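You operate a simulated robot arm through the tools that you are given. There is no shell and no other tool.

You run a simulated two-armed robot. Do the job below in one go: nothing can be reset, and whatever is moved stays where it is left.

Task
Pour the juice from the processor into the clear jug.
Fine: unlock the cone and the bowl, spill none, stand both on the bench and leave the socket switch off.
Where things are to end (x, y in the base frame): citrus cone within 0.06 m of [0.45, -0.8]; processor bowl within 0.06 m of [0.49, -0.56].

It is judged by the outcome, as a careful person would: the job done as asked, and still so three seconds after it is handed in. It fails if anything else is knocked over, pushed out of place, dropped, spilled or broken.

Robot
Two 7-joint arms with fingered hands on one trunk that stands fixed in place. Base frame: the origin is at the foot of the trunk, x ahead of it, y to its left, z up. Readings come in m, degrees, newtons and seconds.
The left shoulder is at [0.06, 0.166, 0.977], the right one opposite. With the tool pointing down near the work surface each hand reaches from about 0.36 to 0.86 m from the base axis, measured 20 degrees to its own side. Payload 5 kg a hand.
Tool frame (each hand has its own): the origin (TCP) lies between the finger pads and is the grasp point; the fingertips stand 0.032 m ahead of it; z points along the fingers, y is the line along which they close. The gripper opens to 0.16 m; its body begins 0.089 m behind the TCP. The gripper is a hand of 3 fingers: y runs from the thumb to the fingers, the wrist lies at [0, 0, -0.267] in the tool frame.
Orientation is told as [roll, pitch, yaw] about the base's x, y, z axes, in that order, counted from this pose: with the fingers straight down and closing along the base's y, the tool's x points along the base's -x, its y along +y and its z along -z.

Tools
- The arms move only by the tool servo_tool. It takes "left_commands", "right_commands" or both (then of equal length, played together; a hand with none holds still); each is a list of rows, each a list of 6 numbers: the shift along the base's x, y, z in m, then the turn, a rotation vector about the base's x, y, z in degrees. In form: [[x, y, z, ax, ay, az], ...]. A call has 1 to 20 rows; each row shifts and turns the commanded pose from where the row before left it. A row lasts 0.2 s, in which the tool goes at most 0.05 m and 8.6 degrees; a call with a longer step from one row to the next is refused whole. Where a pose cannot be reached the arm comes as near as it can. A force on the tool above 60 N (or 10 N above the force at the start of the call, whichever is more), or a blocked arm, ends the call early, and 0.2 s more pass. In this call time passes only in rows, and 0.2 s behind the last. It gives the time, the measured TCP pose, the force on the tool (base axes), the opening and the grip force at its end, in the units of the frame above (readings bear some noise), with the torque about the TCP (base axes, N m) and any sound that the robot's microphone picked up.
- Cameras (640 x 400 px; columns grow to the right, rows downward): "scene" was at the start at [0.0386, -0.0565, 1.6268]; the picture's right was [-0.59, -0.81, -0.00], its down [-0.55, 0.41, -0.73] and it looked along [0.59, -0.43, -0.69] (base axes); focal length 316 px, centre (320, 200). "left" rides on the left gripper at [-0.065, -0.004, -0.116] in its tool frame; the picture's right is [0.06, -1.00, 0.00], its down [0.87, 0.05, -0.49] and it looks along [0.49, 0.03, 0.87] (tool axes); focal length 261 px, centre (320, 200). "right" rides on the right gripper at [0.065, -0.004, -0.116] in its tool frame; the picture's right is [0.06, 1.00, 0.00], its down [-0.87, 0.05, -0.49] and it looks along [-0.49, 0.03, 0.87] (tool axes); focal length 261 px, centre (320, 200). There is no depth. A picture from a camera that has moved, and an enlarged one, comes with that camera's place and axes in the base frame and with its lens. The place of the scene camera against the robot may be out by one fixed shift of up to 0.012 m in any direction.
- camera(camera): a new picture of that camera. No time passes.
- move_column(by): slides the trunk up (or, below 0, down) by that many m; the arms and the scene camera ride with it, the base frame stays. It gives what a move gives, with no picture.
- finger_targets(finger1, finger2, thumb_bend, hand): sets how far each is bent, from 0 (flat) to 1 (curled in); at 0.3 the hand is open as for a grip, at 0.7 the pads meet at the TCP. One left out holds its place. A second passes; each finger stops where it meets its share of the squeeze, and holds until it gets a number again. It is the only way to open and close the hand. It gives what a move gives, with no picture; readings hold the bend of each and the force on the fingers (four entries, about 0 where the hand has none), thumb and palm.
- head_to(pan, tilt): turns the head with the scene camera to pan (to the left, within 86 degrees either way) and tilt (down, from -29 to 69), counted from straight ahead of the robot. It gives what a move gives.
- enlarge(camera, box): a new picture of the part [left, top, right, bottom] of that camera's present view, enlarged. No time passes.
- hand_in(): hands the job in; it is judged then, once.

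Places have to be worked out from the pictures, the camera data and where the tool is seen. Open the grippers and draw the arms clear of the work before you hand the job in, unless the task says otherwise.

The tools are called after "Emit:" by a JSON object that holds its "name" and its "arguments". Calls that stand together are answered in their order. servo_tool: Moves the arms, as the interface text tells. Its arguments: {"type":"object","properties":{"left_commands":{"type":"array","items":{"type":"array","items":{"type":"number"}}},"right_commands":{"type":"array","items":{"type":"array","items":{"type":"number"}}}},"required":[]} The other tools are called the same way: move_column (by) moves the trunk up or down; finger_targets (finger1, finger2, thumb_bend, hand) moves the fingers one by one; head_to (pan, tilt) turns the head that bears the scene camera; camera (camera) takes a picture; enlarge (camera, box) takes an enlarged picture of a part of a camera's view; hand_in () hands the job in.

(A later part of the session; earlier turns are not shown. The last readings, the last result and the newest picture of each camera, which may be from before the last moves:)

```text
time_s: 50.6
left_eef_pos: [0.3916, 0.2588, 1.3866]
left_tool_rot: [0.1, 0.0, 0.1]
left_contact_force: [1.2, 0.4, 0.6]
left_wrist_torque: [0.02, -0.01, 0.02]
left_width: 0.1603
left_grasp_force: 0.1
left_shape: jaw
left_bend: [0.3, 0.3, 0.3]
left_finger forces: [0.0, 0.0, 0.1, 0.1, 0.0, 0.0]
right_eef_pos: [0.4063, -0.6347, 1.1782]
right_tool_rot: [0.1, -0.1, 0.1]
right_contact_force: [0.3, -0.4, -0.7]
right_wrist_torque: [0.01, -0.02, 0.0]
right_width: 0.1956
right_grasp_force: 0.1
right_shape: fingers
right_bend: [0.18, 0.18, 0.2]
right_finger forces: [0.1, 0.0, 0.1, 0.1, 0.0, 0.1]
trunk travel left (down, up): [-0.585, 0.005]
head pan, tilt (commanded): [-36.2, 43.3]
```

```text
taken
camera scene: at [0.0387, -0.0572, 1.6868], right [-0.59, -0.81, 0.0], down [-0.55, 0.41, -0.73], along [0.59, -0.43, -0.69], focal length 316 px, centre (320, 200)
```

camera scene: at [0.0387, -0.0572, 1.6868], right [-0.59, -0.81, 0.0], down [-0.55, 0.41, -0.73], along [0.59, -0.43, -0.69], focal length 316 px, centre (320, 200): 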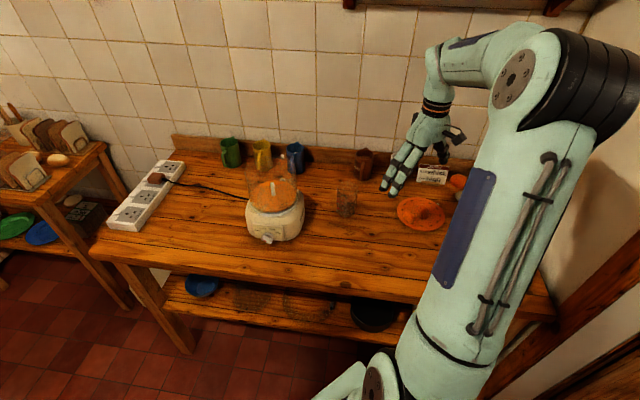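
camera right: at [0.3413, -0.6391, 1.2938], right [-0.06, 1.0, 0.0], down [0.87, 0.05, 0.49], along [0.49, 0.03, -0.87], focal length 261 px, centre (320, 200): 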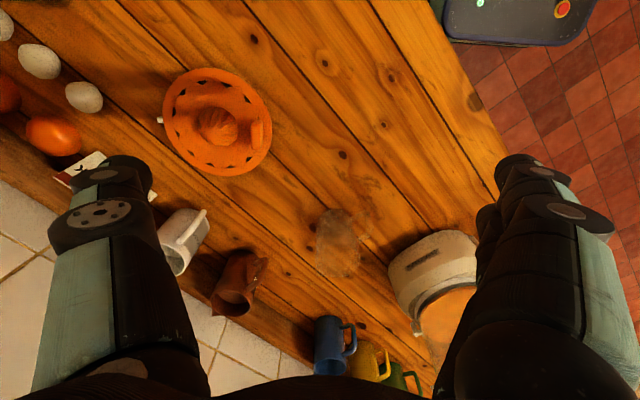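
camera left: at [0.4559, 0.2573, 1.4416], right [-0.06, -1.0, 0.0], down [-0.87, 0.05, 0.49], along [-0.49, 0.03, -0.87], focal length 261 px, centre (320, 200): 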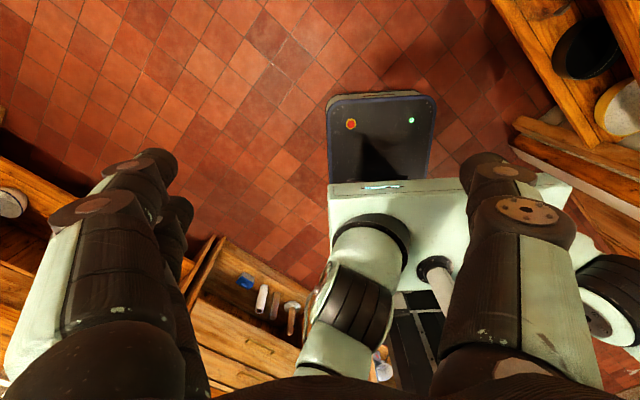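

The way is clear. I bring the left hand forward, turning it to point along azimuth -52 deg and 20 deg below horizontal, stopping about 25 cm short of the handle.

Emit:
{"name": "servo_tool", "arguments": {"left_commands": [[0.003, -0.03, -0.017, 0, 0, -7.43], [0.003, -0.03, -0.017, 0, 0, -7.43], [0.003, -0.03, -0.017, 0, 0, -7.43], [0.003, -0.03, -0.017, 0, 0, -7.43], [0.003, -0.03, -0.017, 0, 0, -7.43], [0.003, -0.03, -0.017, 0, 0, -7.43], [0.003, -0.03, -0.017, 0, 0, -7.42], [0.0104, -0.0178, -0.014, -6.13, -4.79, 0], [0.0104, -0.0178, -0.014, -6.13, -4.79, 0], [0.0104, -0.0178, -0.014, -6.13, -4.79, 0], [0.0104, -0.0178, -0.014, -6.13, -4.79, 0], [0.0104, -0.0178, -0.014, -6.13, -4.79, 0], [0.0104, -0.0178, -0.014, -6.13, -4.79, 0], [0.0104, -0.0178, -0.014, -6.13, -4.79, 0], [0.0104, -0.0178, -0.014, -6.13, -4.79, 0], [0.0104, -0.0178, -0.014, -6.13, -4.79, 0]]}}

Emit:
{"name": "camera", "arguments": {"camera": "left"}}

Emit:
{"name": "camera", "arguments": {"camera": "scene"}}

```text
time_s: 54.0
left_eef_pos: [0.507, -0.1129, 1.1399]
left_tool_rot: [-0.4, -69.9, -51.5]
left_contact_force: [-0.5, 0.1, -0.5]
left_wrist_torque: [0.0, 0.04, -0.04]
left_width: 0.1599
left_grasp_force: 0.0
left_shape: jaw
left_bend: [0.3, 0.3, 0.3]
left_finger forces: [0.0, 0.0, 0.0, 0.0, 0.0, 0.0]
right_eef_pos: [0.4079, -0.6327, 1.178]
right_tool_rot: [0.1, 0.0, 0.2]
right_contact_force: [0.7, -0.2, -1.1]
right_wrist_torque: [-0.03, 0.03, -0.04]
right_width: 0.1955
right_grasp_force: 0.0
right_shape: fingers
right_bend: [0.18, 0.18, 0.2]
right_finger forces: [0.0, 0.1, 0.0, 0.0, 0.1, 0.0]
trunk travel left (down, up): [-0.585, 0.005]
head pan, tilt (commanded): [-36.2, 43.3]
```

```text
taken
camera left: at [0.4497, -0.0455, 1.2406], right [-0.8, -0.6, -0.06], down [-0.43, 0.63, -0.65], along [0.42, -0.49, -0.76], focal length 261 px, centre (320, 200)
```

left: 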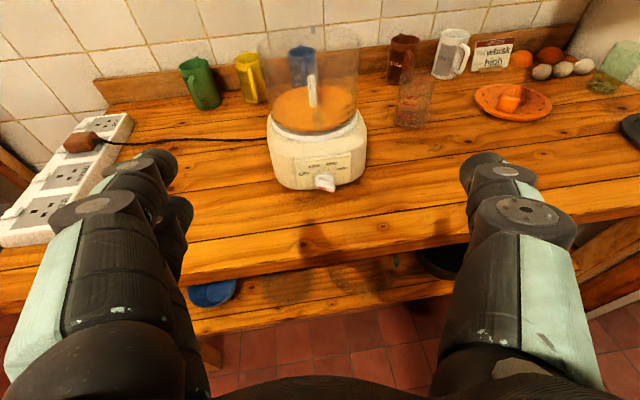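

```text
taken
camera scene: at [0.0402, -0.0567, 1.6868], right [-0.59, -0.81, 0.0], down [-0.55, 0.4, -0.73], along [0.59, -0.43, -0.69], focal length 316 px, centre (320, 200)
```

scene: 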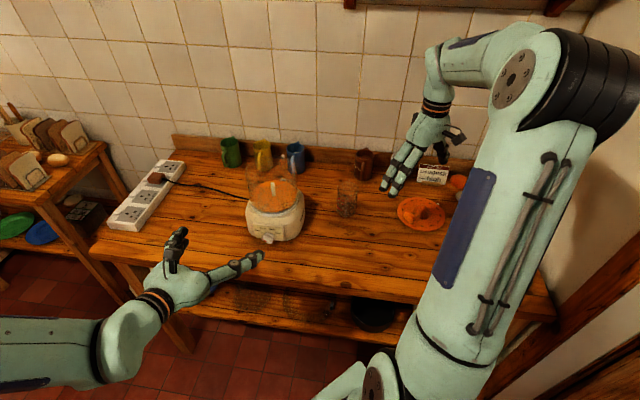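

The left arm reached the pose exactly and its camera looks right at the processor. I zoom on the handle and jug from here.

Emit:
{"name": "enlarge", "arguments": {"camera": "left", "box": [255, 30, 375, 200]}}

Emit:
{"name": "enlarge", "arguments": {"camera": "left", "box": [280, 80, 350, 150]}}

Emit:
{"name": "enlarge", "arguments": {"camera": "left", "box": [375, 60, 455, 140]}}

```text
2.35 times, centred on (315, 115) of left
camera zoom: at [0.4497, -0.0455, 1.2406], right [-0.8, -0.6, -0.06], down [-0.43, 0.63, -0.65], along [0.42, -0.49, -0.76], focal length 613 px, centre (332, 400)
```

zoom: 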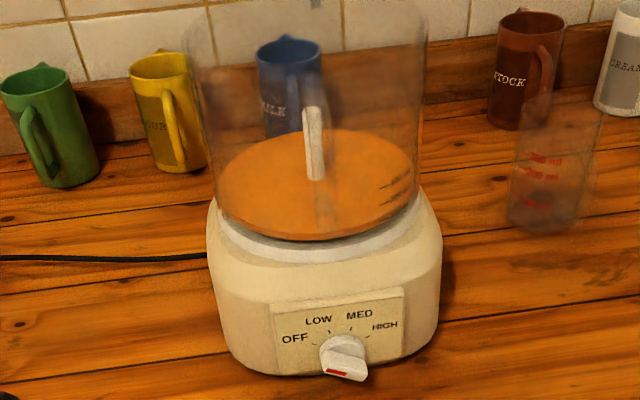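

```text
5.71 times, centred on (315, 115) of left
camera zoom: at [0.4497, -0.0455, 1.2406], right [-0.8, -0.6, -0.06], down [-0.43, 0.63, -0.65], along [0.42, -0.49, -0.76], focal length 1489 px, centre (349, 686)
```

zoom: 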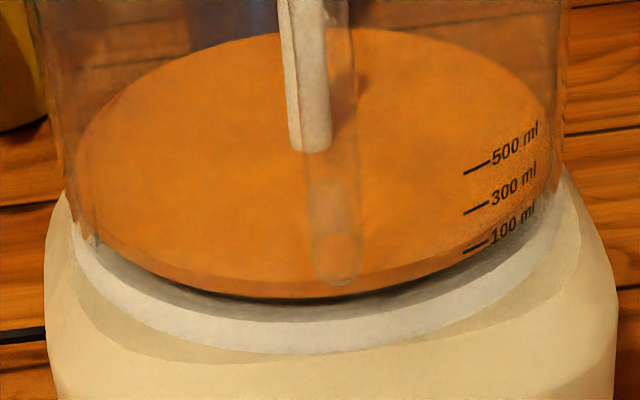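

```text
5.00 times, centred on (415, 100) of left
camera zoom: at [0.4497, -0.0455, 1.2406], right [-0.8, -0.6, -0.06], down [-0.43, 0.63, -0.65], along [0.42, -0.49, -0.76], focal length 1303 px, centre (-155, 700)
```

zoom: 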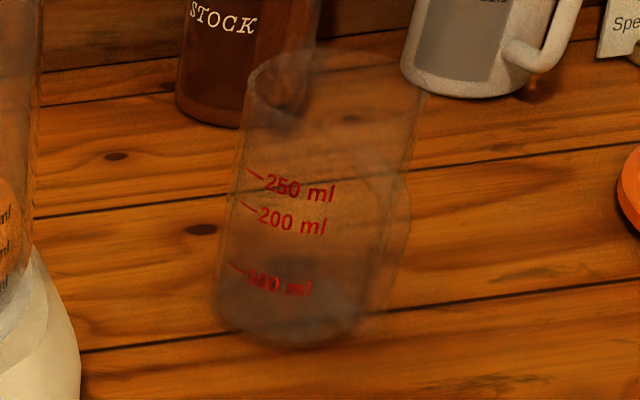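

The bowl's handle is about 12.5 mm thick and nearly on the left tool's axis (4 mm toward the finger side); juice looks to be ~100-200 ml, and the jug reads up to 250 ml. I pre-bend the left fingers and approach to ~8 cm short of the handle.

Emit:
{"name": "finger_targets", "arguments": {"hand": "left", "finger1": 0.56, "finger2": 0.56, "thumb_bend": 0.58}}

Emit:
{"name": "servo_tool", "arguments": {"left_commands": [[0.0155, -0.0185, -0.0085, 0, 0, 0], [0.0155, -0.0185, -0.0085, 0, 0, 0], [0.0155, -0.0185, -0.0085, 0, 0, 0], [0.0155, -0.0185, -0.0085, 0, 0, 0], [0.0155, -0.0185, -0.0085, 0, 0, 0], [0.0155, -0.0185, -0.0085, 0, 0, 0]]}}

Emit:
{"name": "camera", "arguments": {"camera": "left"}}

Emit:
{"name": "enlarge", "arguments": {"camera": "left", "box": [250, 60, 390, 230]}}

```text
time_s: 55.0
left_eef_pos: [0.5057, -0.1129, 1.1395]
left_tool_rot: [-0.2, -70.0, -51.8]
left_contact_force: [0.3, -0.5, 0.8]
left_wrist_torque: [0.01, -0.01, -0.01]
left_width: 0.0616
left_grasp_force: 0.0
left_shape: fingers
left_bend: [0.56, 0.56, 0.57]
left_finger forces: [0.1, 0.0, 0.0, 0.1, 0.0, 0.1]
right_eef_pos: [0.4074, -0.6336, 1.1798]
right_tool_rot: [0.2, -0.1, 0.0]
right_contact_force: [0.8, -0.8, -0.1]
right_wrist_torque: [0.0, 0.01, -0.03]
right_width: 0.1958
right_grasp_force: 0.2
right_shape: fingers
right_bend: [0.18, 0.18, 0.2]
right_finger forces: [0.1, 0.0, 0.0, 0.0, 0.1, 0.1]
trunk travel left (down, up): [-0.585, 0.005]
head pan, tilt (commanded): [-36.2, 43.3]
```

```text
time_s: 56.4
left_eef_pos: [0.5981, -0.2235, 1.0889]
left_tool_rot: [-0.2, -70.0, -51.7]
left_contact_force: [0.4, -0.3, 0.5]
left_wrist_torque: [0.02, 0.0, -0.03]
left_width: 0.0617
left_grasp_force: 0.1
left_shape: fingers
left_bend: [0.56, 0.56, 0.57]
left_finger forces: [0.0, 0.0, 0.0, 0.0, 0.0, 0.0]
right_eef_pos: [0.4063, -0.6335, 1.1779]
right_tool_rot: [0.1, -0.1, 0.0]
right_contact_force: [0.5, -0.1, -0.2]
right_wrist_torque: [0.03, 0.02, -0.01]
right_width: 0.1961
right_grasp_force: 0.1
right_shape: fingers
right_bend: [0.18, 0.18, 0.2]
right_finger forces: [0.0, 0.1, 0.1, 0.0, 0.0, 0.0]
trunk travel left (down, up): [-0.585, 0.005]
head pan, tilt (commanded): [-36.2, 43.3]
```

```text
taken
camera left: at [0.5414, -0.1553, 1.1899], right [-0.8, -0.6, -0.06], down [-0.43, 0.63, -0.65], along [0.42, -0.49, -0.76], focal length 261 px, centre (320, 200)
```

left: 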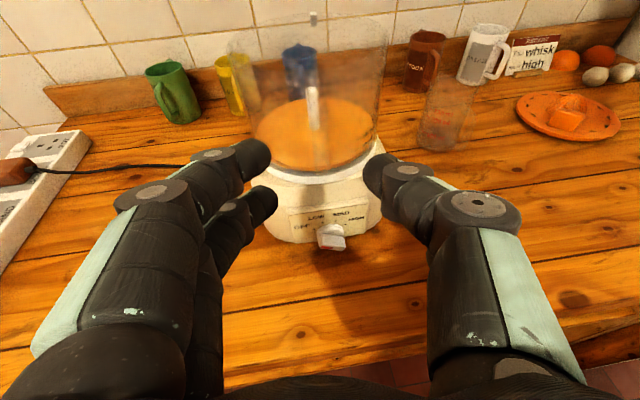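

```text
2.35 times, centred on (320, 145) of left
camera zoom: at [0.5414, -0.1553, 1.1899], right [-0.8, -0.6, -0.06], down [-0.43, 0.63, -0.65], along [0.42, -0.49, -0.76], focal length 613 px, centre (320, 329)
```

zoom: 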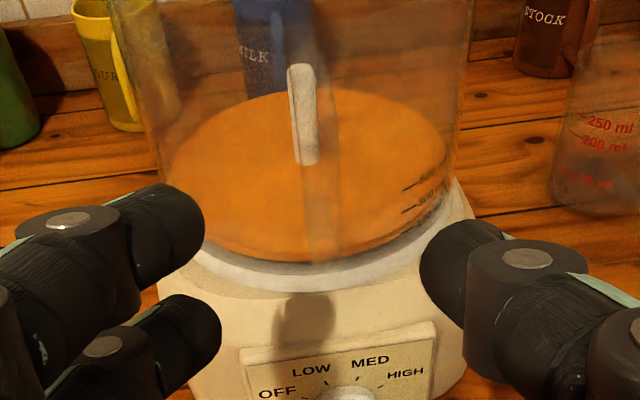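

The handle is centred on the tool axis column. I zoom further to judge its vertical extent.

Emit:
{"name": "enlarge", "arguments": {"camera": "left", "box": [285, 80, 355, 190]}}

Emit:
{"name": "enlarge", "arguments": {"camera": "scene", "box": [225, 150, 315, 250]}}

```text
3.64 times, centred on (320, 135) of left
camera zoom: at [0.5414, -0.1553, 1.1899], right [-0.8, -0.6, -0.06], down [-0.43, 0.63, -0.65], along [0.42, -0.49, -0.76], focal length 948 px, centre (320, 436)
```

zoom: 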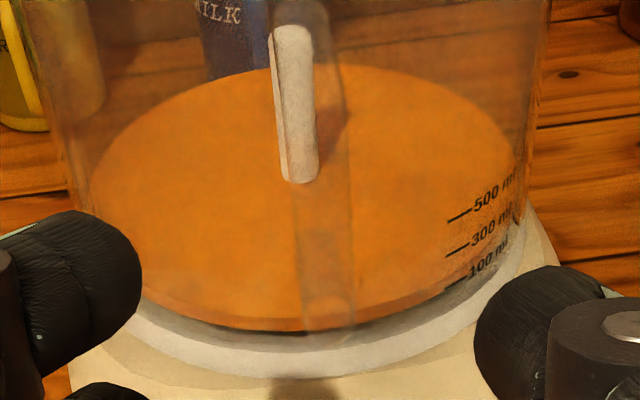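

```text
4.00 times, centred on (270, 200) of scene
camera zoom: at [0.0391, -0.0571, 1.6868], right [-0.59, -0.81, 0.0], down [-0.55, 0.41, -0.73], along [0.59, -0.43, -0.69], focal length 1262 px, centre (520, 200)
```

zoom: 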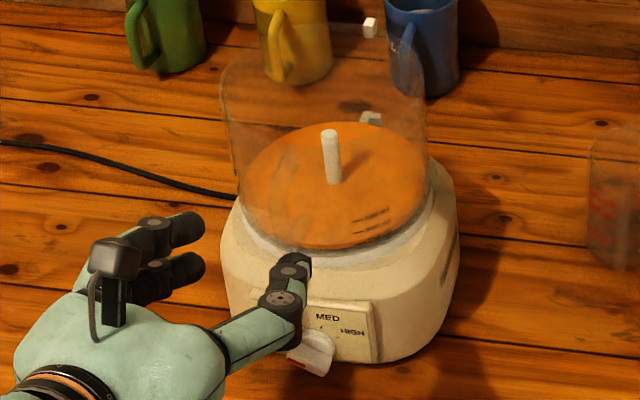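

Handle bottom ~z 1.02, centred on the axis. I advance 5.5 cm further along the tool axis and re-check.

Emit:
{"name": "servo_tool", "arguments": {"left_commands": [[0.0108, -0.0132, -0.0068, 0, 0, 0], [0.0108, -0.0132, -0.0068, 0, 0, 0], [0.0108, -0.0132, -0.0068, 0, 0, 0]]}}

Emit:
{"name": "enlarge", "arguments": {"camera": "left", "box": [230, 80, 410, 220]}}

Emit:
{"name": "enlarge", "arguments": {"camera": "scene", "box": [225, 150, 315, 250]}}

```text
time_s: 57.2
left_eef_pos: [0.6324, -0.2622, 1.0689]
left_tool_rot: [-0.1, -70.0, -51.8]
left_contact_force: [0.1, -0.3, -0.9]
left_wrist_torque: [0.01, -0.02, -0.02]
left_width: 0.0619
left_grasp_force: 0.0
left_shape: fingers
left_bend: [0.56, 0.56, 0.57]
left_finger forces: [0.1, 0.0, 0.0, 0.1, 0.1, 0.0]
right_eef_pos: [0.4071, -0.6324, 1.1784]
right_tool_rot: [0.2, 0.0, 0.1]
right_contact_force: [0.1, 0.4, -0.1]
right_wrist_torque: [0.03, 0.01, -0.03]
right_width: 0.1958
right_grasp_force: 0.1
right_shape: fingers
right_bend: [0.18, 0.18, 0.2]
right_finger forces: [0.0, 0.0, 0.0, 0.1, 0.0, 0.1]
trunk travel left (down, up): [-0.585, 0.005]
head pan, tilt (commanded): [-36.2, 43.3]
```

```text
2.86 times, centred on (320, 150) of left
camera zoom: at [0.5748, -0.1946, 1.17], right [-0.8, -0.6, -0.06], down [-0.43, 0.63, -0.65], along [0.42, -0.49, -0.76], focal length 745 px, centre (320, 343)
```

zoom: 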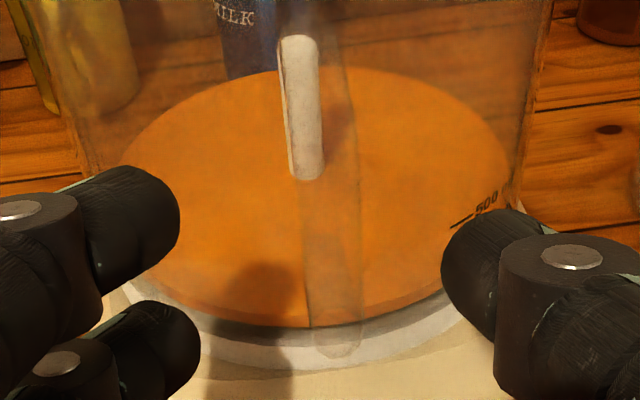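

```text
4.00 times, centred on (270, 200) of scene
camera zoom: at [0.0393, -0.0572, 1.6868], right [-0.59, -0.81, 0.0], down [-0.55, 0.41, -0.73], along [0.59, -0.43, -0.69], focal length 1262 px, centre (520, 200)
```

zoom: 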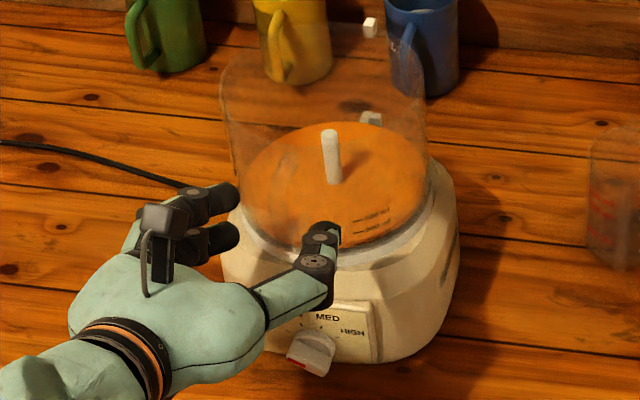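

The handle lies ~3 mm toward the thumb side; I correct for that and go the last ~2.5 cm slowly.

Emit:
{"name": "servo_tool", "arguments": {"left_commands": [[0.004, -0.007, -0.004, 0, 0, 0], [0.004, -0.007, -0.004, 0, 0, 0], [0.003, -0.006, -0.003, 0, 0, 0]]}}

Emit:
{"name": "enlarge", "arguments": {"camera": "left", "box": [230, 80, 410, 220]}}

Emit:
{"name": "enlarge", "arguments": {"camera": "scene", "box": [240, 165, 300, 225]}}

```text
time_s: 58.0
left_eef_pos: [0.642, -0.2815, 1.0587]
left_tool_rot: [0.0, -70.0, -51.8]
left_contact_force: [-0.2, -0.4, 0.5]
left_wrist_torque: [-0.04, 0.03, 0.01]
left_width: 0.062
left_grasp_force: 0.0
left_shape: fingers
left_bend: [0.56, 0.56, 0.57]
left_finger forces: [0.1, 0.0, 0.1, 0.0, 0.1, 0.0]
right_eef_pos: [0.4062, -0.6351, 1.177]
right_tool_rot: [0.1, -0.1, 0.1]
right_contact_force: [0.8, -0.2, 0.6]
right_wrist_torque: [0.03, -0.05, 0.02]
right_width: 0.1956
right_grasp_force: 0.1
right_shape: fingers
right_bend: [0.18, 0.18, 0.2]
right_finger forces: [0.0, 0.0, 0.1, 0.0, 0.0, 0.0]
trunk travel left (down, up): [-0.585, 0.005]
head pan, tilt (commanded): [-36.2, 43.3]
```

```text
2.86 times, centred on (320, 150) of left
camera zoom: at [0.5856, -0.2142, 1.1597], right [-0.8, -0.6, -0.06], down [-0.43, 0.63, -0.65], along [0.42, -0.49, -0.76], focal length 745 px, centre (320, 343)
```

zoom: 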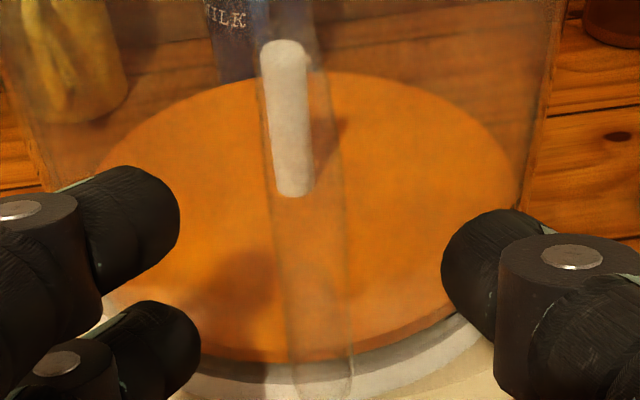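

```text
6.67 times, centred on (270, 195) of scene
camera zoom: at [0.0389, -0.057, 1.6868], right [-0.59, -0.81, 0.0], down [-0.55, 0.41, -0.73], along [0.59, -0.43, -0.69], focal length 2104 px, centre (653, 233)
```

zoom: 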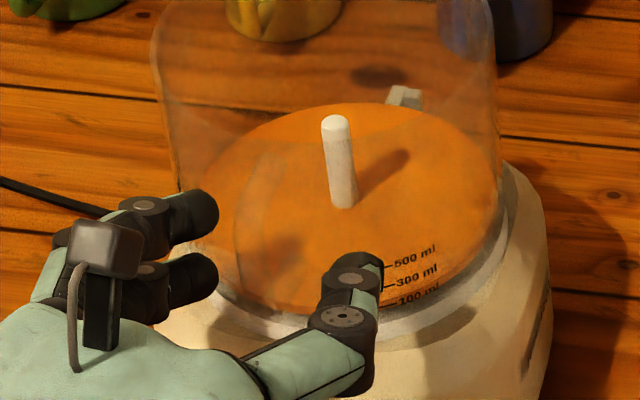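

The handle is between the pads, well centred. I close the left fingers gently first.

Emit:
{"name": "finger_targets", "arguments": {"hand": "left", "finger1": 0.66, "finger2": 0.66, "thumb_bend": 0.67}}

Emit:
{"name": "enlarge", "arguments": {"camera": "left", "box": [230, 80, 410, 220]}}

```text
time_s: 59.0
left_eef_pos: [0.643, -0.2815, 1.0601]
left_tool_rot: [-0.1, -69.9, -52.0]
left_contact_force: [-0.1, -0.1, 0.0]
left_wrist_torque: [0.0, 0.0, 0.02]
left_width: 0.0242
left_grasp_force: 0.1
left_shape: fingers
left_bend: [0.66, 0.66, 0.67]
left_finger forces: [0.0, 0.1, 0.0, 0.0, 0.0, 0.1]
right_eef_pos: [0.4067, -0.6335, 1.1784]
right_tool_rot: [0.1, -0.2, 0.2]
right_contact_force: [-0.9, 0.0, -0.3]
right_wrist_torque: [0.04, 0.01, -0.01]
right_width: 0.1957
right_grasp_force: 0.1
right_shape: fingers
right_bend: [0.18, 0.18, 0.2]
right_finger forces: [0.1, 0.0, 0.0, 0.0, 0.0, 0.0]
trunk travel left (down, up): [-0.585, 0.005]
head pan, tilt (commanded): [-36.2, 43.3]
```

```text
2.86 times, centred on (320, 150) of left
camera zoom: at [0.5853, -0.2139, 1.1597], right [-0.8, -0.6, -0.06], down [-0.43, 0.63, -0.65], along [0.42, -0.49, -0.76], focal length 745 px, centre (320, 343)
```

zoom: 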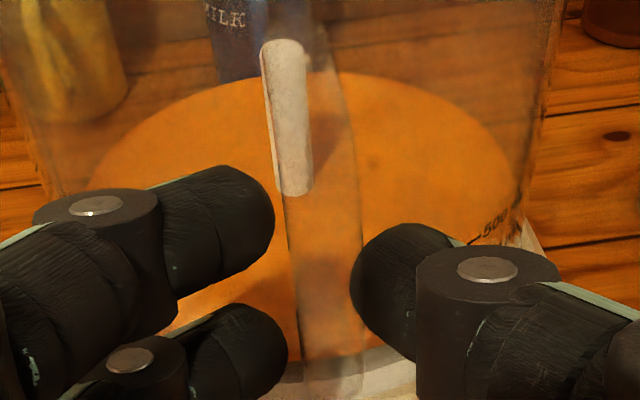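

Almost touching on both sides. I close further to make light contact.

Emit:
{"name": "finger_targets", "arguments": {"hand": "left", "finger1": 0.72, "finger2": 0.72, "thumb_bend": 0.72}}

```text
time_s: 60.0
left_eef_pos: [0.642, -0.2817, 1.0576]
left_tool_rot: [0.0, -69.8, -51.8]
left_contact_force: [3.7, -3.8, 0.2]
left_wrist_torque: [0.03, -0.06, 0.01]
left_width: 0.0109
left_grasp_force: 5.3
left_shape: fingers
left_bend: [0.72, 0.7, 0.69]
left_finger forces: [1.1, 4.7, 0.0, 0.0, 5.7, 0.0]
right_eef_pos: [0.4063, -0.6336, 1.1778]
right_tool_rot: [0.1, -0.1, 0.1]
right_contact_force: [-0.3, 0.2, -0.1]
right_wrist_torque: [-0.01, -0.01, 0.0]
right_width: 0.1956
right_grasp_force: 0.1
right_shape: fingers
right_bend: [0.18, 0.18, 0.2]
right_finger forces: [0.0, 0.0, 0.0, 0.0, 0.0, 0.1]
trunk travel left (down, up): [-0.585, 0.005]
head pan, tilt (commanded): [-36.2, 43.3]
```

Contact is made, finger2 and thumb ~5 N. I look at how the pads sit on the handle.

Emit:
{"name": "enlarge", "arguments": {"camera": "left", "box": [250, 90, 390, 220]}}

Emit:
{"name": "enlarge", "arguments": {"camera": "scene", "box": [240, 165, 300, 225]}}

Emit:
{"name": "enlarge", "arguments": {"camera": "right", "box": [360, 200, 500, 360]}}

```text
3.08 times, centred on (320, 155) of left
camera zoom: at [0.5857, -0.2144, 1.1595], right [-0.8, -0.6, -0.06], down [-0.43, 0.63, -0.65], along [0.42, -0.49, -0.76], focal length 802 px, centre (320, 338)
```

zoom: 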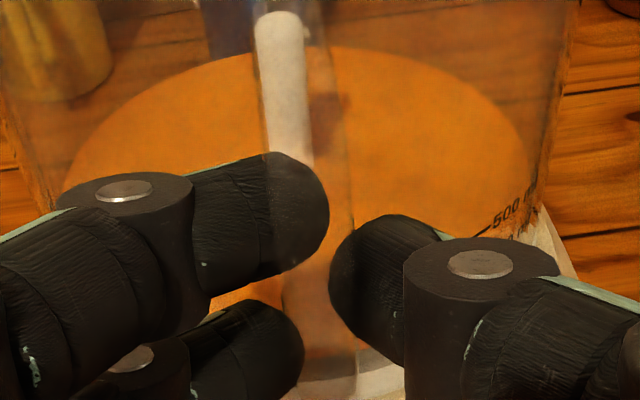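

```text
6.67 times, centred on (270, 195) of scene
camera zoom: at [0.0392, -0.0572, 1.6868], right [-0.59, -0.81, 0.0], down [-0.55, 0.41, -0.73], along [0.59, -0.43, -0.69], focal length 2104 px, centre (653, 233)
```

zoom: 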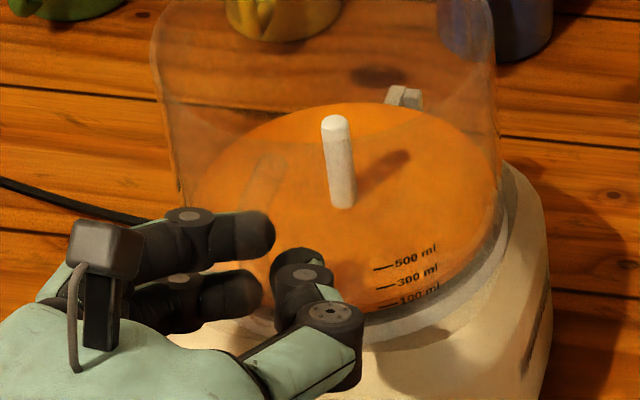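

```text
2.50 times, centred on (430, 280) of right
camera zoom: at [0.3417, -0.6389, 1.2938], right [-0.06, 1.0, 0.0], down [0.87, 0.06, 0.49], along [0.49, 0.03, -0.87], focal length 652 px, centre (45, 0)
```

zoom: 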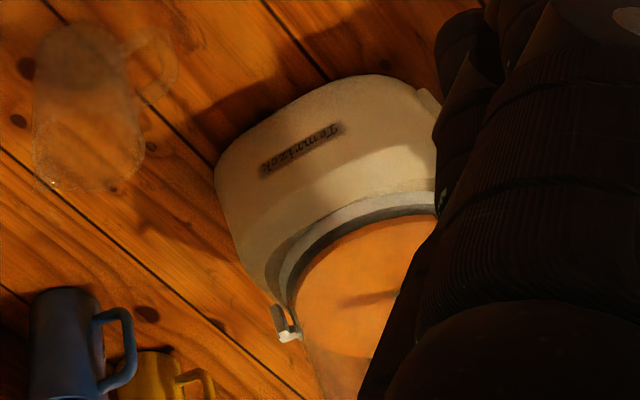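

The pads straddle the outer bar and the tips curl behind it into the hole, a hooking grip, which pulls the tool inward ~5 N. I move the tool 3 mm inward to relieve that, then squeeze more.

Emit:
{"name": "servo_tool", "arguments": {"left_commands": [[0.0018, -0.0022, -0.001, 0, 0, 0]]}}

Emit:
{"name": "finger_targets", "arguments": {"hand": "left", "finger1": 0.78, "finger2": 0.78, "thumb_bend": 0.78}}

Emit:
{"name": "enlarge", "arguments": {"camera": "left", "box": [250, 90, 390, 220]}}

```text
time_s: 60.4
left_eef_pos: [0.6452, -0.283, 1.0595]
left_tool_rot: [-0.2, -69.9, -51.8]
left_contact_force: [-1.7, 1.9, 0.0]
left_wrist_torque: [0.1, -0.06, 0.04]
left_width: 0.0098
left_grasp_force: 5.1
left_shape: fingers
left_bend: [0.72, 0.71, 0.7]
left_finger forces: [0.1, 5.1, 0.0, 0.1, 4.8, 0.0]
right_eef_pos: [0.4066, -0.6334, 1.1779]
right_tool_rot: [0.2, -0.1, 0.2]
right_contact_force: [-0.4, -1.0, 0.0]
right_wrist_torque: [-0.02, -0.02, -0.03]
right_width: 0.1956
right_grasp_force: 0.1
right_shape: fingers
right_bend: [0.18, 0.18, 0.2]
right_finger forces: [0.0, 0.1, 0.0, 0.0, 0.1, 0.0]
trunk travel left (down, up): [-0.585, 0.005]
head pan, tilt (commanded): [-36.2, 43.3]
```

```text
time_s: 61.4
left_eef_pos: [0.6448, -0.2845, 1.0576]
left_tool_rot: [-0.2, -69.9, -51.9]
left_contact_force: [8.9, -8.5, 0.0]
left_wrist_torque: [0.14, -0.05, 0.01]
left_width: 0.0068
left_grasp_force: 16.8
left_shape: fingers
left_bend: [0.75, 0.73, 0.72]
left_finger forces: [8.6, 9.4, 0.1, 0.0, 15.1, 0.1]
right_eef_pos: [0.4081, -0.6346, 1.1774]
right_tool_rot: [0.2, 0.0, 0.0]
right_contact_force: [-0.3, -0.5, 0.9]
right_wrist_torque: [0.0, 0.0, 0.03]
right_width: 0.1956
right_grasp_force: 0.0
right_shape: fingers
right_bend: [0.18, 0.18, 0.2]
right_finger forces: [0.0, 0.0, 0.0, 0.1, 0.0, 0.1]
trunk travel left (down, up): [-0.585, 0.005]
head pan, tilt (commanded): [-36.2, 43.3]
```

```text
3.08 times, centred on (320, 155) of left
camera zoom: at [0.5881, -0.2173, 1.159], right [-0.8, -0.6, -0.06], down [-0.43, 0.63, -0.65], along [0.42, -0.49, -0.76], focal length 802 px, centre (320, 338)
```

zoom: 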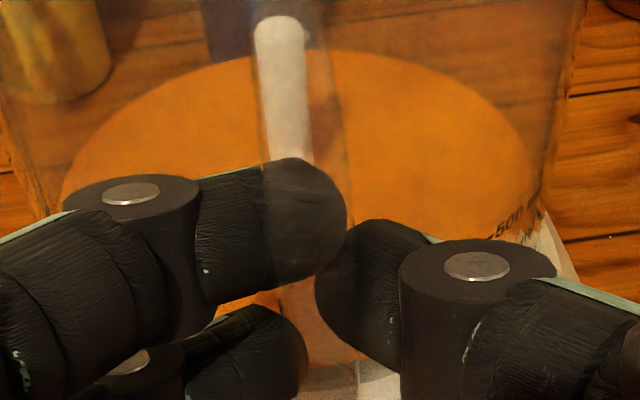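

Grip 15-17 N; the hook pulls ~12 N along the hand axis. I relieve it by moving 3 mm inward, then start the unlocking turn.

Emit:
{"name": "servo_tool", "arguments": {"left_commands": [[0.0018, -0.0022, -0.001, 0, 0, 0]]}}

Emit:
{"name": "enlarge", "arguments": {"camera": "scene", "box": [230, 140, 320, 250]}}

```text
time_s: 61.8
left_eef_pos: [0.6458, -0.2857, 1.0581]
left_tool_rot: [-0.2, -70.0, -51.6]
left_contact_force: [1.9, -0.1, -0.6]
left_wrist_torque: [0.2, -0.02, 0.06]
left_width: 0.0062
left_grasp_force: 15.5
left_shape: fingers
left_bend: [0.76, 0.73, 0.72]
left_finger forces: [6.3, 10.3, 0.0, 0.1, 14.2, 0.0]
right_eef_pos: [0.4073, -0.6336, 1.179]
right_tool_rot: [0.0, 0.0, 0.2]
right_contact_force: [0.1, 1.0, 0.2]
right_wrist_torque: [-0.03, -0.01, 0.0]
right_width: 0.1959
right_grasp_force: 0.1
right_shape: fingers
right_bend: [0.18, 0.18, 0.2]
right_finger forces: [0.1, 0.0, 0.0, 0.0, 0.1, 0.0]
trunk travel left (down, up): [-0.585, 0.005]
head pan, tilt (commanded): [-36.2, 43.3]
```

```text
3.64 times, centred on (275, 195) of scene
camera zoom: at [0.0389, -0.0569, 1.6868], right [-0.59, -0.81, 0.0], down [-0.55, 0.4, -0.73], along [0.59, -0.43, -0.69], focal length 1147 px, centre (484, 218)
```

zoom: 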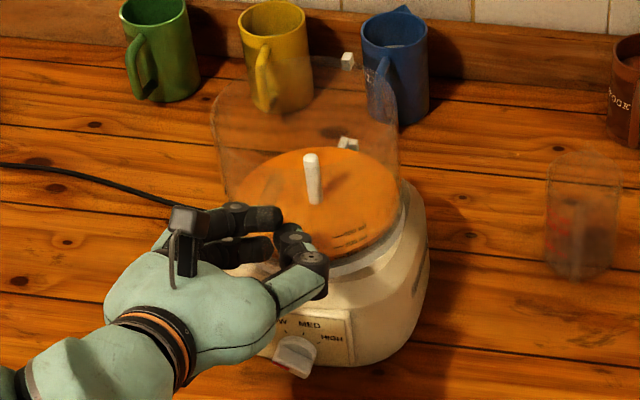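

Relieved to ~2 N; the base has not moved. I try a 2 deg counter-clockwise turn of the bowl about its axis and read the forces.

Emit:
{"name": "servo_tool", "arguments": {"left_commands": [[-0.0029, -0.0024, 0, 0, 0, 2]]}}

Emit:
{"name": "enlarge", "arguments": {"camera": "scene", "box": [230, 140, 320, 250]}}

```text
time_s: 62.2
left_eef_pos: [0.6425, -0.2893, 1.0567]
left_tool_rot: [0.0, -69.9, -50.1]
left_contact_force: [3.3, -1.8, 0.7]
left_wrist_torque: [0.19, -0.05, 0.07]
left_width: 0.006
left_grasp_force: 15.5
left_shape: fingers
left_bend: [0.76, 0.73, 0.72]
left_finger forces: [6.6, 10.1, 0.0, 0.1, 14.8, 0.0]
right_eef_pos: [0.4055, -0.6339, 1.1777]
right_tool_rot: [0.2, 0.0, 0.1]
right_contact_force: [0.2, -0.3, 0.2]
right_wrist_torque: [0.03, -0.01, 0.02]
right_width: 0.1957
right_grasp_force: 0.1
right_shape: fingers
right_bend: [0.18, 0.18, 0.2]
right_finger forces: [0.0, 0.0, 0.1, 0.0, 0.0, 0.1]
trunk travel left (down, up): [-0.585, 0.005]
head pan, tilt (commanded): [-36.2, 43.3]
```

```text
3.64 times, centred on (275, 195) of scene
camera zoom: at [0.0386, -0.0576, 1.6868], right [-0.59, -0.81, 0.0], down [-0.55, 0.41, -0.73], along [0.59, -0.43, -0.69], focal length 1147 px, centre (484, 218)
```

zoom: 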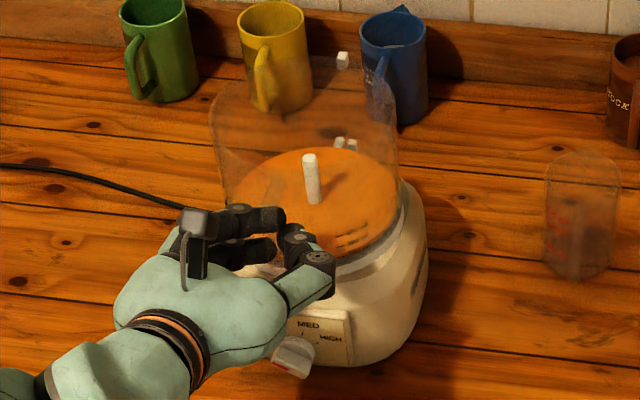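

The bowl's rim lug moved with the turn and the base stayed; force only ~4 N. I continue 4 deg more.

Emit:
{"name": "servo_tool", "arguments": {"left_commands": [[-0.0028, -0.0025, 0, 0, 0, 2], [-0.0027, -0.0026, 0, 0, 0, 2]]}}

Emit:
{"name": "enlarge", "arguments": {"camera": "scene", "box": [230, 140, 320, 250]}}

```text
time_s: 62.8
left_eef_pos: [0.6381, -0.2931, 1.0572]
left_tool_rot: [0.1, -70.0, -45.9]
left_contact_force: [5.9, 0.7, 0.3]
left_wrist_torque: [0.19, -0.05, 0.09]
left_width: 0.0059
left_grasp_force: 15.6
left_shape: fingers
left_bend: [0.76, 0.73, 0.73]
left_finger forces: [7.0, 10.6, 0.0, 0.1, 13.0, 0.0]
right_eef_pos: [0.4062, -0.6333, 1.1787]
right_tool_rot: [0.1, 0.0, 0.2]
right_contact_force: [0.1, 1.0, 0.7]
right_wrist_torque: [0.02, 0.01, -0.01]
right_width: 0.1957
right_grasp_force: 0.0
right_shape: fingers
right_bend: [0.18, 0.18, 0.2]
right_finger forces: [0.0, 0.1, 0.1, 0.0, 0.0, 0.0]
trunk travel left (down, up): [-0.585, 0.005]
head pan, tilt (commanded): [-36.2, 43.3]
```

```text
3.64 times, centred on (275, 195) of scene
camera zoom: at [0.0395, -0.0567, 1.6868], right [-0.59, -0.81, 0.0], down [-0.55, 0.4, -0.73], along [0.59, -0.43, -0.69], focal length 1147 px, centre (484, 218)
```

zoom: 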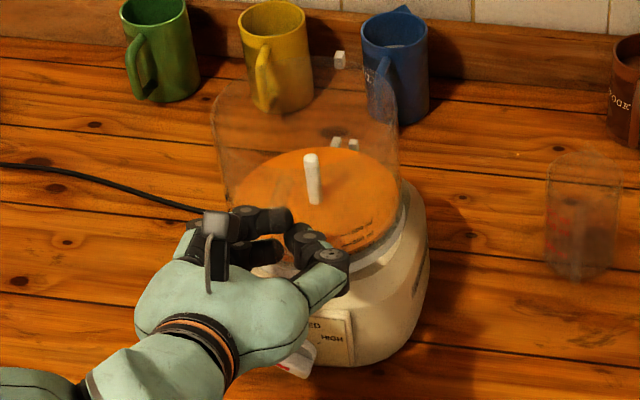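

The bowl's lower lug has separated from the base peg; forces stay near 5 N. I turn another 6 deg.

Emit:
{"name": "servo_tool", "arguments": {"left_commands": [[-0.0026, -0.0027, 0, 0, 0, 2], [-0.0025, -0.0028, 0, 0, 0, 2], [-0.0024, -0.0029, 0, 0, 0, 2]]}}

Emit:
{"name": "enlarge", "arguments": {"camera": "scene", "box": [230, 140, 320, 250]}}

```text
time_s: 63.6
left_eef_pos: [0.6314, -0.3021, 1.0569]
left_tool_rot: [0.3, -70.0, -40.0]
left_contact_force: [13.5, -4.4, 1.6]
left_wrist_torque: [0.13, -0.09, 0.09]
left_width: 0.0062
left_grasp_force: 17.3
left_shape: fingers
left_bend: [0.76, 0.73, 0.73]
left_finger forces: [9.3, 11.2, 0.0, 0.0, 14.4, 0.0]
right_eef_pos: [0.407, -0.6342, 1.1769]
right_tool_rot: [0.2, 0.0, 0.1]
right_contact_force: [0.6, -0.4, -0.3]
right_wrist_torque: [0.0, 0.01, 0.02]
right_width: 0.1957
right_grasp_force: 0.1
right_shape: fingers
right_bend: [0.18, 0.18, 0.2]
right_finger forces: [0.0, 0.0, 0.0, 0.1, 0.0, 0.1]
trunk travel left (down, up): [-0.585, 0.005]
head pan, tilt (commanded): [-36.2, 43.3]
```

```text
3.64 times, centred on (275, 195) of scene
camera zoom: at [0.04, -0.0576, 1.6868], right [-0.59, -0.81, 0.0], down [-0.55, 0.41, -0.73], along [0.59, -0.43, -0.69], focal length 1147 px, centre (484, 218)
```

zoom: 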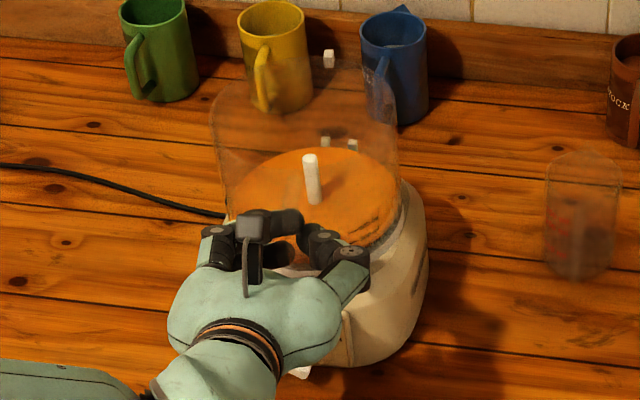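

The bowl has turned 12 deg; an inward pull of ~13 N shows my circle is slightly too wide. I correct the radius and turn 6 deg more.

Emit:
{"name": "servo_tool", "arguments": {"left_commands": [[-0.0012, -0.0039, 0, 0, 0, 2], [-0.0014, -0.0037, 0, 0, 0, 2], [-0.0014, -0.0036, 0, 0, 0, 2]]}}

Emit:
{"name": "enlarge", "arguments": {"camera": "scene", "box": [230, 140, 320, 250]}}

```text
time_s: 64.4
left_eef_pos: [0.6238, -0.3136, 1.0562]
left_tool_rot: [-0.3, -69.7, -33.9]
left_contact_force: [-1.1, 1.5, 1.5]
left_wrist_torque: [0.2, -0.01, 0.08]
left_width: 0.0052
left_grasp_force: 13.8
left_shape: fingers
left_bend: [0.76, 0.74, 0.73]
left_finger forces: [5.0, 10.1, 0.0, 0.0, 13.2, 0.1]
right_eef_pos: [0.407, -0.634, 1.1791]
right_tool_rot: [0.1, -0.1, 0.1]
right_contact_force: [0.4, 0.3, 0.4]
right_wrist_torque: [0.02, 0.02, 0.0]
right_width: 0.1957
right_grasp_force: 0.1
right_shape: fingers
right_bend: [0.18, 0.18, 0.2]
right_finger forces: [0.1, 0.0, 0.0, 0.1, 0.1, 0.1]
trunk travel left (down, up): [-0.585, 0.005]
head pan, tilt (commanded): [-36.2, 43.3]
```

```text
3.64 times, centred on (275, 195) of scene
camera zoom: at [0.0381, -0.057, 1.6868], right [-0.59, -0.81, 0.0], down [-0.55, 0.41, -0.73], along [0.59, -0.43, -0.69], focal length 1147 px, centre (484, 218)
```

zoom: 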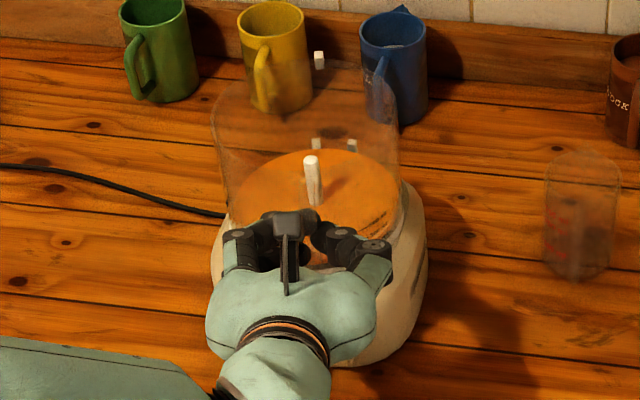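

Forces dropped to ~2 N at 18 deg. I turn 4 deg more to be safely past the lock.

Emit:
{"name": "servo_tool", "arguments": {"left_commands": [[-0.0019, -0.0034, 0, 0, 0, 2], [-0.0017, -0.0035, 0, 0, 0, 2]]}}

Emit:
{"name": "enlarge", "arguments": {"camera": "scene", "box": [230, 140, 320, 250]}}

```text
time_s: 65.0
left_eef_pos: [0.6226, -0.3198, 1.056]
left_tool_rot: [0.0, -69.9, -29.9]
left_contact_force: [1.2, 0.9, 3.5]
left_wrist_torque: [0.2, -0.06, 0.11]
left_width: 0.0046
left_grasp_force: 14.4
left_shape: fingers
left_bend: [0.76, 0.74, 0.73]
left_finger forces: [4.8, 10.1, 0.1, 0.0, 12.7, 0.0]
right_eef_pos: [0.4067, -0.6335, 1.1789]
right_tool_rot: [0.1, 0.0, 0.1]
right_contact_force: [-0.2, -1.2, 0.4]
right_wrist_torque: [0.01, -0.01, 0.0]
right_width: 0.1955
right_grasp_force: 0.0
right_shape: fingers
right_bend: [0.18, 0.18, 0.2]
right_finger forces: [0.0, 0.0, 0.0, 0.1, 0.0, 0.0]
trunk travel left (down, up): [-0.585, 0.005]
head pan, tilt (commanded): [-36.2, 43.3]
```

```text
3.64 times, centred on (275, 195) of scene
camera zoom: at [0.0383, -0.0567, 1.6868], right [-0.59, -0.81, 0.0], down [-0.55, 0.41, -0.73], along [0.59, -0.43, -0.69], focal length 1147 px, centre (484, 218)
```

zoom: 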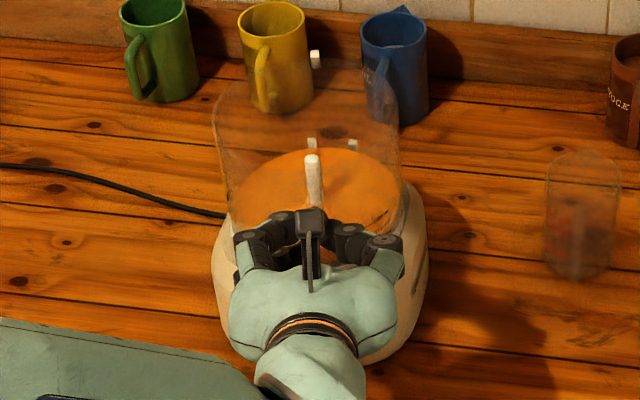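

About 22 deg turned, forces small. Before lifting I strengthen the grip on the handle.

Emit:
{"name": "finger_targets", "arguments": {"hand": "left", "finger1": 0.88, "finger2": 0.88, "thumb_bend": 0.88}}

Emit:
{"name": "enlarge", "arguments": {"camera": "left", "box": [230, 60, 410, 220]}}

Emit:
{"name": "enlarge", "arguments": {"camera": "scene", "box": [230, 140, 320, 250]}}

```text
time_s: 66.0
left_eef_pos: [0.6237, -0.3198, 1.0546]
left_tool_rot: [0.0, -69.9, -29.9]
left_contact_force: [6.5, -2.9, 1.3]
left_wrist_torque: [0.18, -0.07, 0.06]
left_width: 0.0024
left_grasp_force: 16.7
left_shape: fingers
left_bend: [0.79, 0.78, 0.75]
left_finger forces: [0.0, 9.1, 0.0, 0.0, 24.2, 0.1]
right_eef_pos: [0.407, -0.6339, 1.1774]
right_tool_rot: [0.1, 0.0, 0.1]
right_contact_force: [0.4, -0.5, -0.2]
right_wrist_torque: [-0.02, 0.03, -0.02]
right_width: 0.1955
right_grasp_force: 0.0
right_shape: fingers
right_bend: [0.18, 0.18, 0.2]
right_finger forces: [0.0, 0.0, 0.0, 0.1, 0.1, 0.0]
trunk travel left (down, up): [-0.585, 0.005]
head pan, tilt (commanded): [-36.2, 43.3]
```

```text
2.50 times, centred on (320, 140) of left
camera zoom: at [0.5466, -0.2787, 1.1559], right [-0.52, -0.85, -0.06], down [-0.63, 0.43, -0.65], along [0.58, -0.3, -0.76], focal length 652 px, centre (320, 350)
```

zoom: 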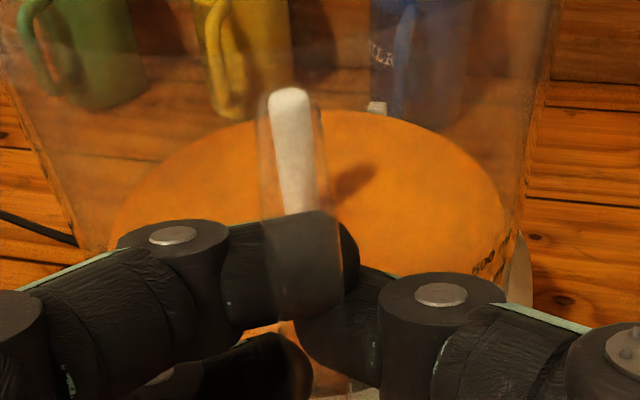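

```text
3.64 times, centred on (275, 195) of scene
camera zoom: at [0.0397, -0.0574, 1.6867], right [-0.59, -0.81, 0.0], down [-0.55, 0.41, -0.73], along [0.59, -0.43, -0.69], focal length 1147 px, centre (484, 218)
```

zoom: 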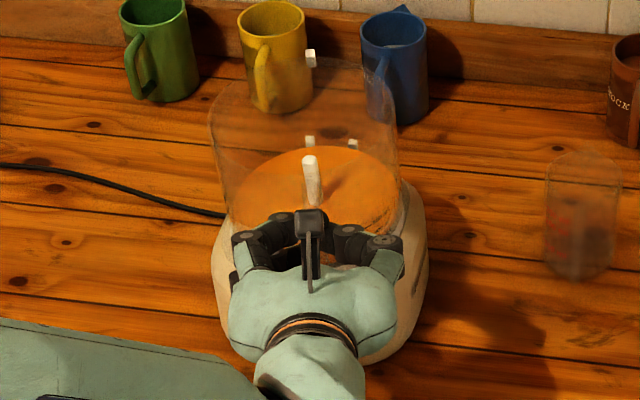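

The fingertips hook through the handle's hole. I make a small 4 mm test lift to learn the bowl's weight and whether it stays level.

Emit:
{"name": "servo_tool", "arguments": {"left_commands": [[0, 0, 0.002, 0, 0, 0], [0, 0, 0.002, 0, 0, 0]]}}

Emit:
{"name": "enlarge", "arguments": {"camera": "scene", "box": [230, 140, 320, 250]}}

Emit:
{"name": "enlarge", "arguments": {"camera": "left", "box": [230, 40, 430, 220]}}

```text
time_s: 66.6
left_eef_pos: [0.6242, -0.3212, 1.0608]
left_tool_rot: [0.1, -69.9, -29.8]
left_contact_force: [6.6, -1.6, -5.1]
left_wrist_torque: [0.12, -0.09, 0.05]
left_width: 0.0025
left_grasp_force: 3.3
left_shape: fingers
left_bend: [0.8, 0.78, 0.76]
left_finger forces: [0.1, 7.1, 0.0, 0.0, 0.0, 0.1]
right_eef_pos: [0.4077, -0.6338, 1.178]
right_tool_rot: [0.1, 0.1, 0.3]
right_contact_force: [-0.1, -0.1, 0.2]
right_wrist_torque: [0.0, -0.02, 0.0]
right_width: 0.1958
right_grasp_force: 0.0
right_shape: fingers
right_bend: [0.18, 0.18, 0.2]
right_finger forces: [0.0, 0.0, 0.0, 0.1, 0.1, 0.0]
trunk travel left (down, up): [-0.585, 0.005]
head pan, tilt (commanded): [-36.2, 43.3]
```

```text
3.64 times, centred on (275, 195) of scene
camera zoom: at [0.0396, -0.0571, 1.6868], right [-0.59, -0.81, 0.0], down [-0.55, 0.41, -0.73], along [0.59, -0.43, -0.69], focal length 1147 px, centre (484, 218)
```

zoom: 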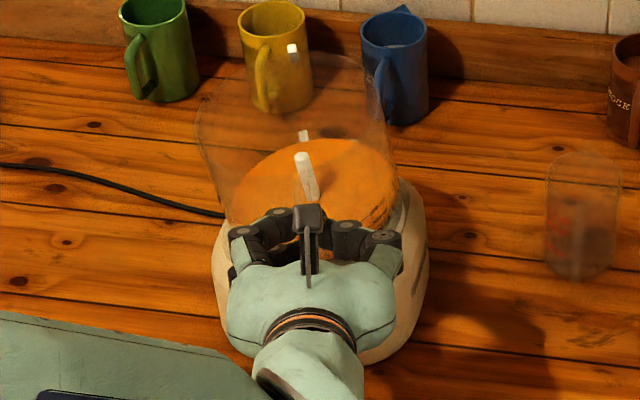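

```text
2.22 times, centred on (330, 130) of left
camera zoom: at [0.5465, -0.2779, 1.1612], right [-0.52, -0.85, -0.06], down [-0.63, 0.43, -0.65], along [0.58, -0.3, -0.76], focal length 579 px, centre (298, 356)
```

zoom: 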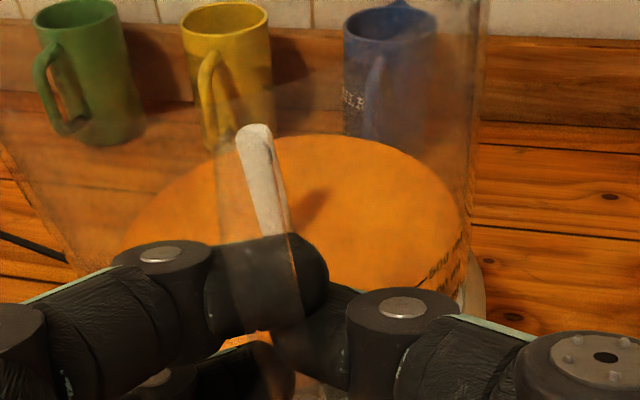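

The bowl tilts sideways because only one finger bears on the handle (thumb force 0). I lower it back at once.

Emit:
{"name": "servo_tool", "arguments": {"left_commands": [[0, 0, -0.002, 0, 0, 0], [0, 0, -0.003, 0, 0, 0]]}}

Emit:
{"name": "enlarge", "arguments": {"camera": "scene", "box": [230, 140, 320, 250]}}

Emit:
{"name": "enlarge", "arguments": {"camera": "left", "box": [230, 40, 430, 220]}}

```text
time_s: 67.2
left_eef_pos: [0.6222, -0.3205, 1.0569]
left_tool_rot: [0.0, -70.0, -29.8]
left_contact_force: [2.6, -1.4, 1.1]
left_wrist_torque: [0.19, -0.15, 0.12]
left_width: 0.0027
left_grasp_force: 15.9
left_shape: fingers
left_bend: [0.81, 0.78, 0.77]
left_finger forces: [0.1, 10.5, 0.0, 0.0, 22.5, 0.1]
right_eef_pos: [0.4068, -0.6339, 1.1786]
right_tool_rot: [0.0, -0.2, 0.1]
right_contact_force: [-0.8, 0.4, -0.4]
right_wrist_torque: [0.01, 0.01, 0.0]
right_width: 0.1959
right_grasp_force: 0.0
right_shape: fingers
right_bend: [0.18, 0.18, 0.2]
right_finger forces: [0.0, 0.0, 0.1, 0.0, 0.0, 0.0]
trunk travel left (down, up): [-0.585, 0.005]
head pan, tilt (commanded): [-36.2, 43.3]
```

```text
3.64 times, centred on (275, 195) of scene
camera zoom: at [0.0387, -0.057, 1.6869], right [-0.59, -0.81, 0.0], down [-0.55, 0.41, -0.73], along [0.59, -0.43, -0.69], focal length 1147 px, centre (484, 218)
```

zoom: 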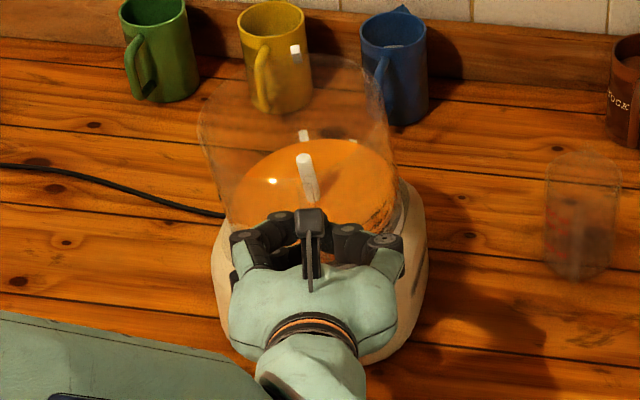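

```text
2.22 times, centred on (330, 130) of left
camera zoom: at [0.5456, -0.2788, 1.1574], right [-0.52, -0.85, -0.06], down [-0.63, 0.43, -0.65], along [0.58, -0.3, -0.76], focal length 579 px, centre (298, 356)
```

zoom: 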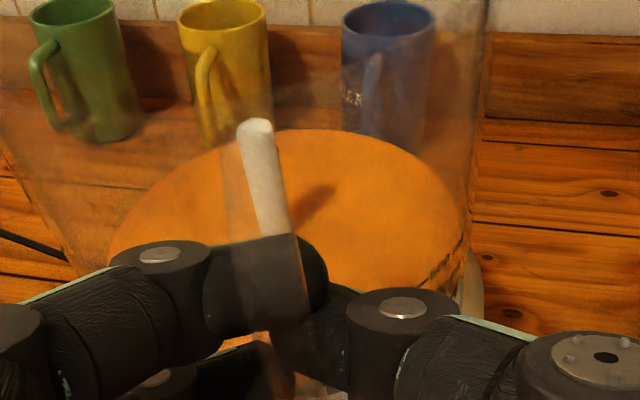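

The bowl stays slightly tilted in the twisted grip. I ease the fingers open gradually so it settles back onto its base.

Emit:
{"name": "finger_targets", "arguments": {"hand": "left", "finger1": 0.76, "finger2": 0.76, "thumb_bend": 0.75}}

Emit:
{"name": "enlarge", "arguments": {"camera": "scene", "box": [230, 140, 320, 250]}}

```text
time_s: 68.2
left_eef_pos: [0.6219, -0.3192, 1.0558]
left_tool_rot: [0.0, -70.1, -29.9]
left_contact_force: [1.0, 0.1, 6.1]
left_wrist_torque: [0.13, -0.16, 0.06]
left_width: 0.0035
left_grasp_force: 9.9
left_shape: fingers
left_bend: [0.76, 0.74, 0.72]
left_finger forces: [0.1, 9.0, 0.0, 0.0, 10.5, 0.0]
right_eef_pos: [0.4068, -0.6338, 1.1773]
right_tool_rot: [0.0, -0.1, 0.1]
right_contact_force: [-0.5, 0.1, -1.1]
right_wrist_torque: [-0.02, 0.01, 0.04]
right_width: 0.1958
right_grasp_force: 0.1
right_shape: fingers
right_bend: [0.18, 0.18, 0.2]
right_finger forces: [0.1, 0.1, 0.0, 0.0, 0.0, 0.1]
trunk travel left (down, up): [-0.585, 0.005]
head pan, tilt (commanded): [-36.2, 43.3]
```

```text
3.64 times, centred on (275, 195) of scene
camera zoom: at [0.0383, -0.0566, 1.6869], right [-0.59, -0.81, 0.0], down [-0.55, 0.41, -0.73], along [0.59, -0.43, -0.69], focal length 1147 px, centre (484, 218)
```

zoom: 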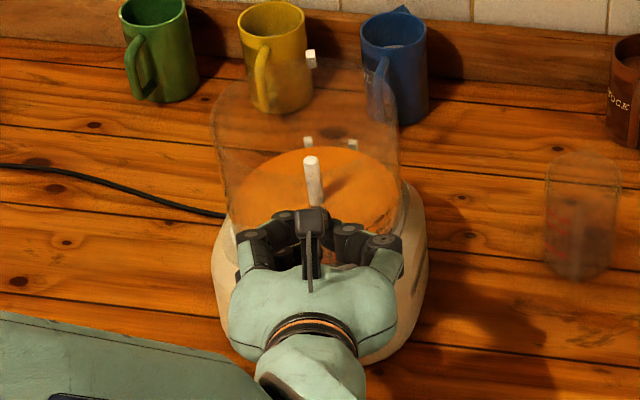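

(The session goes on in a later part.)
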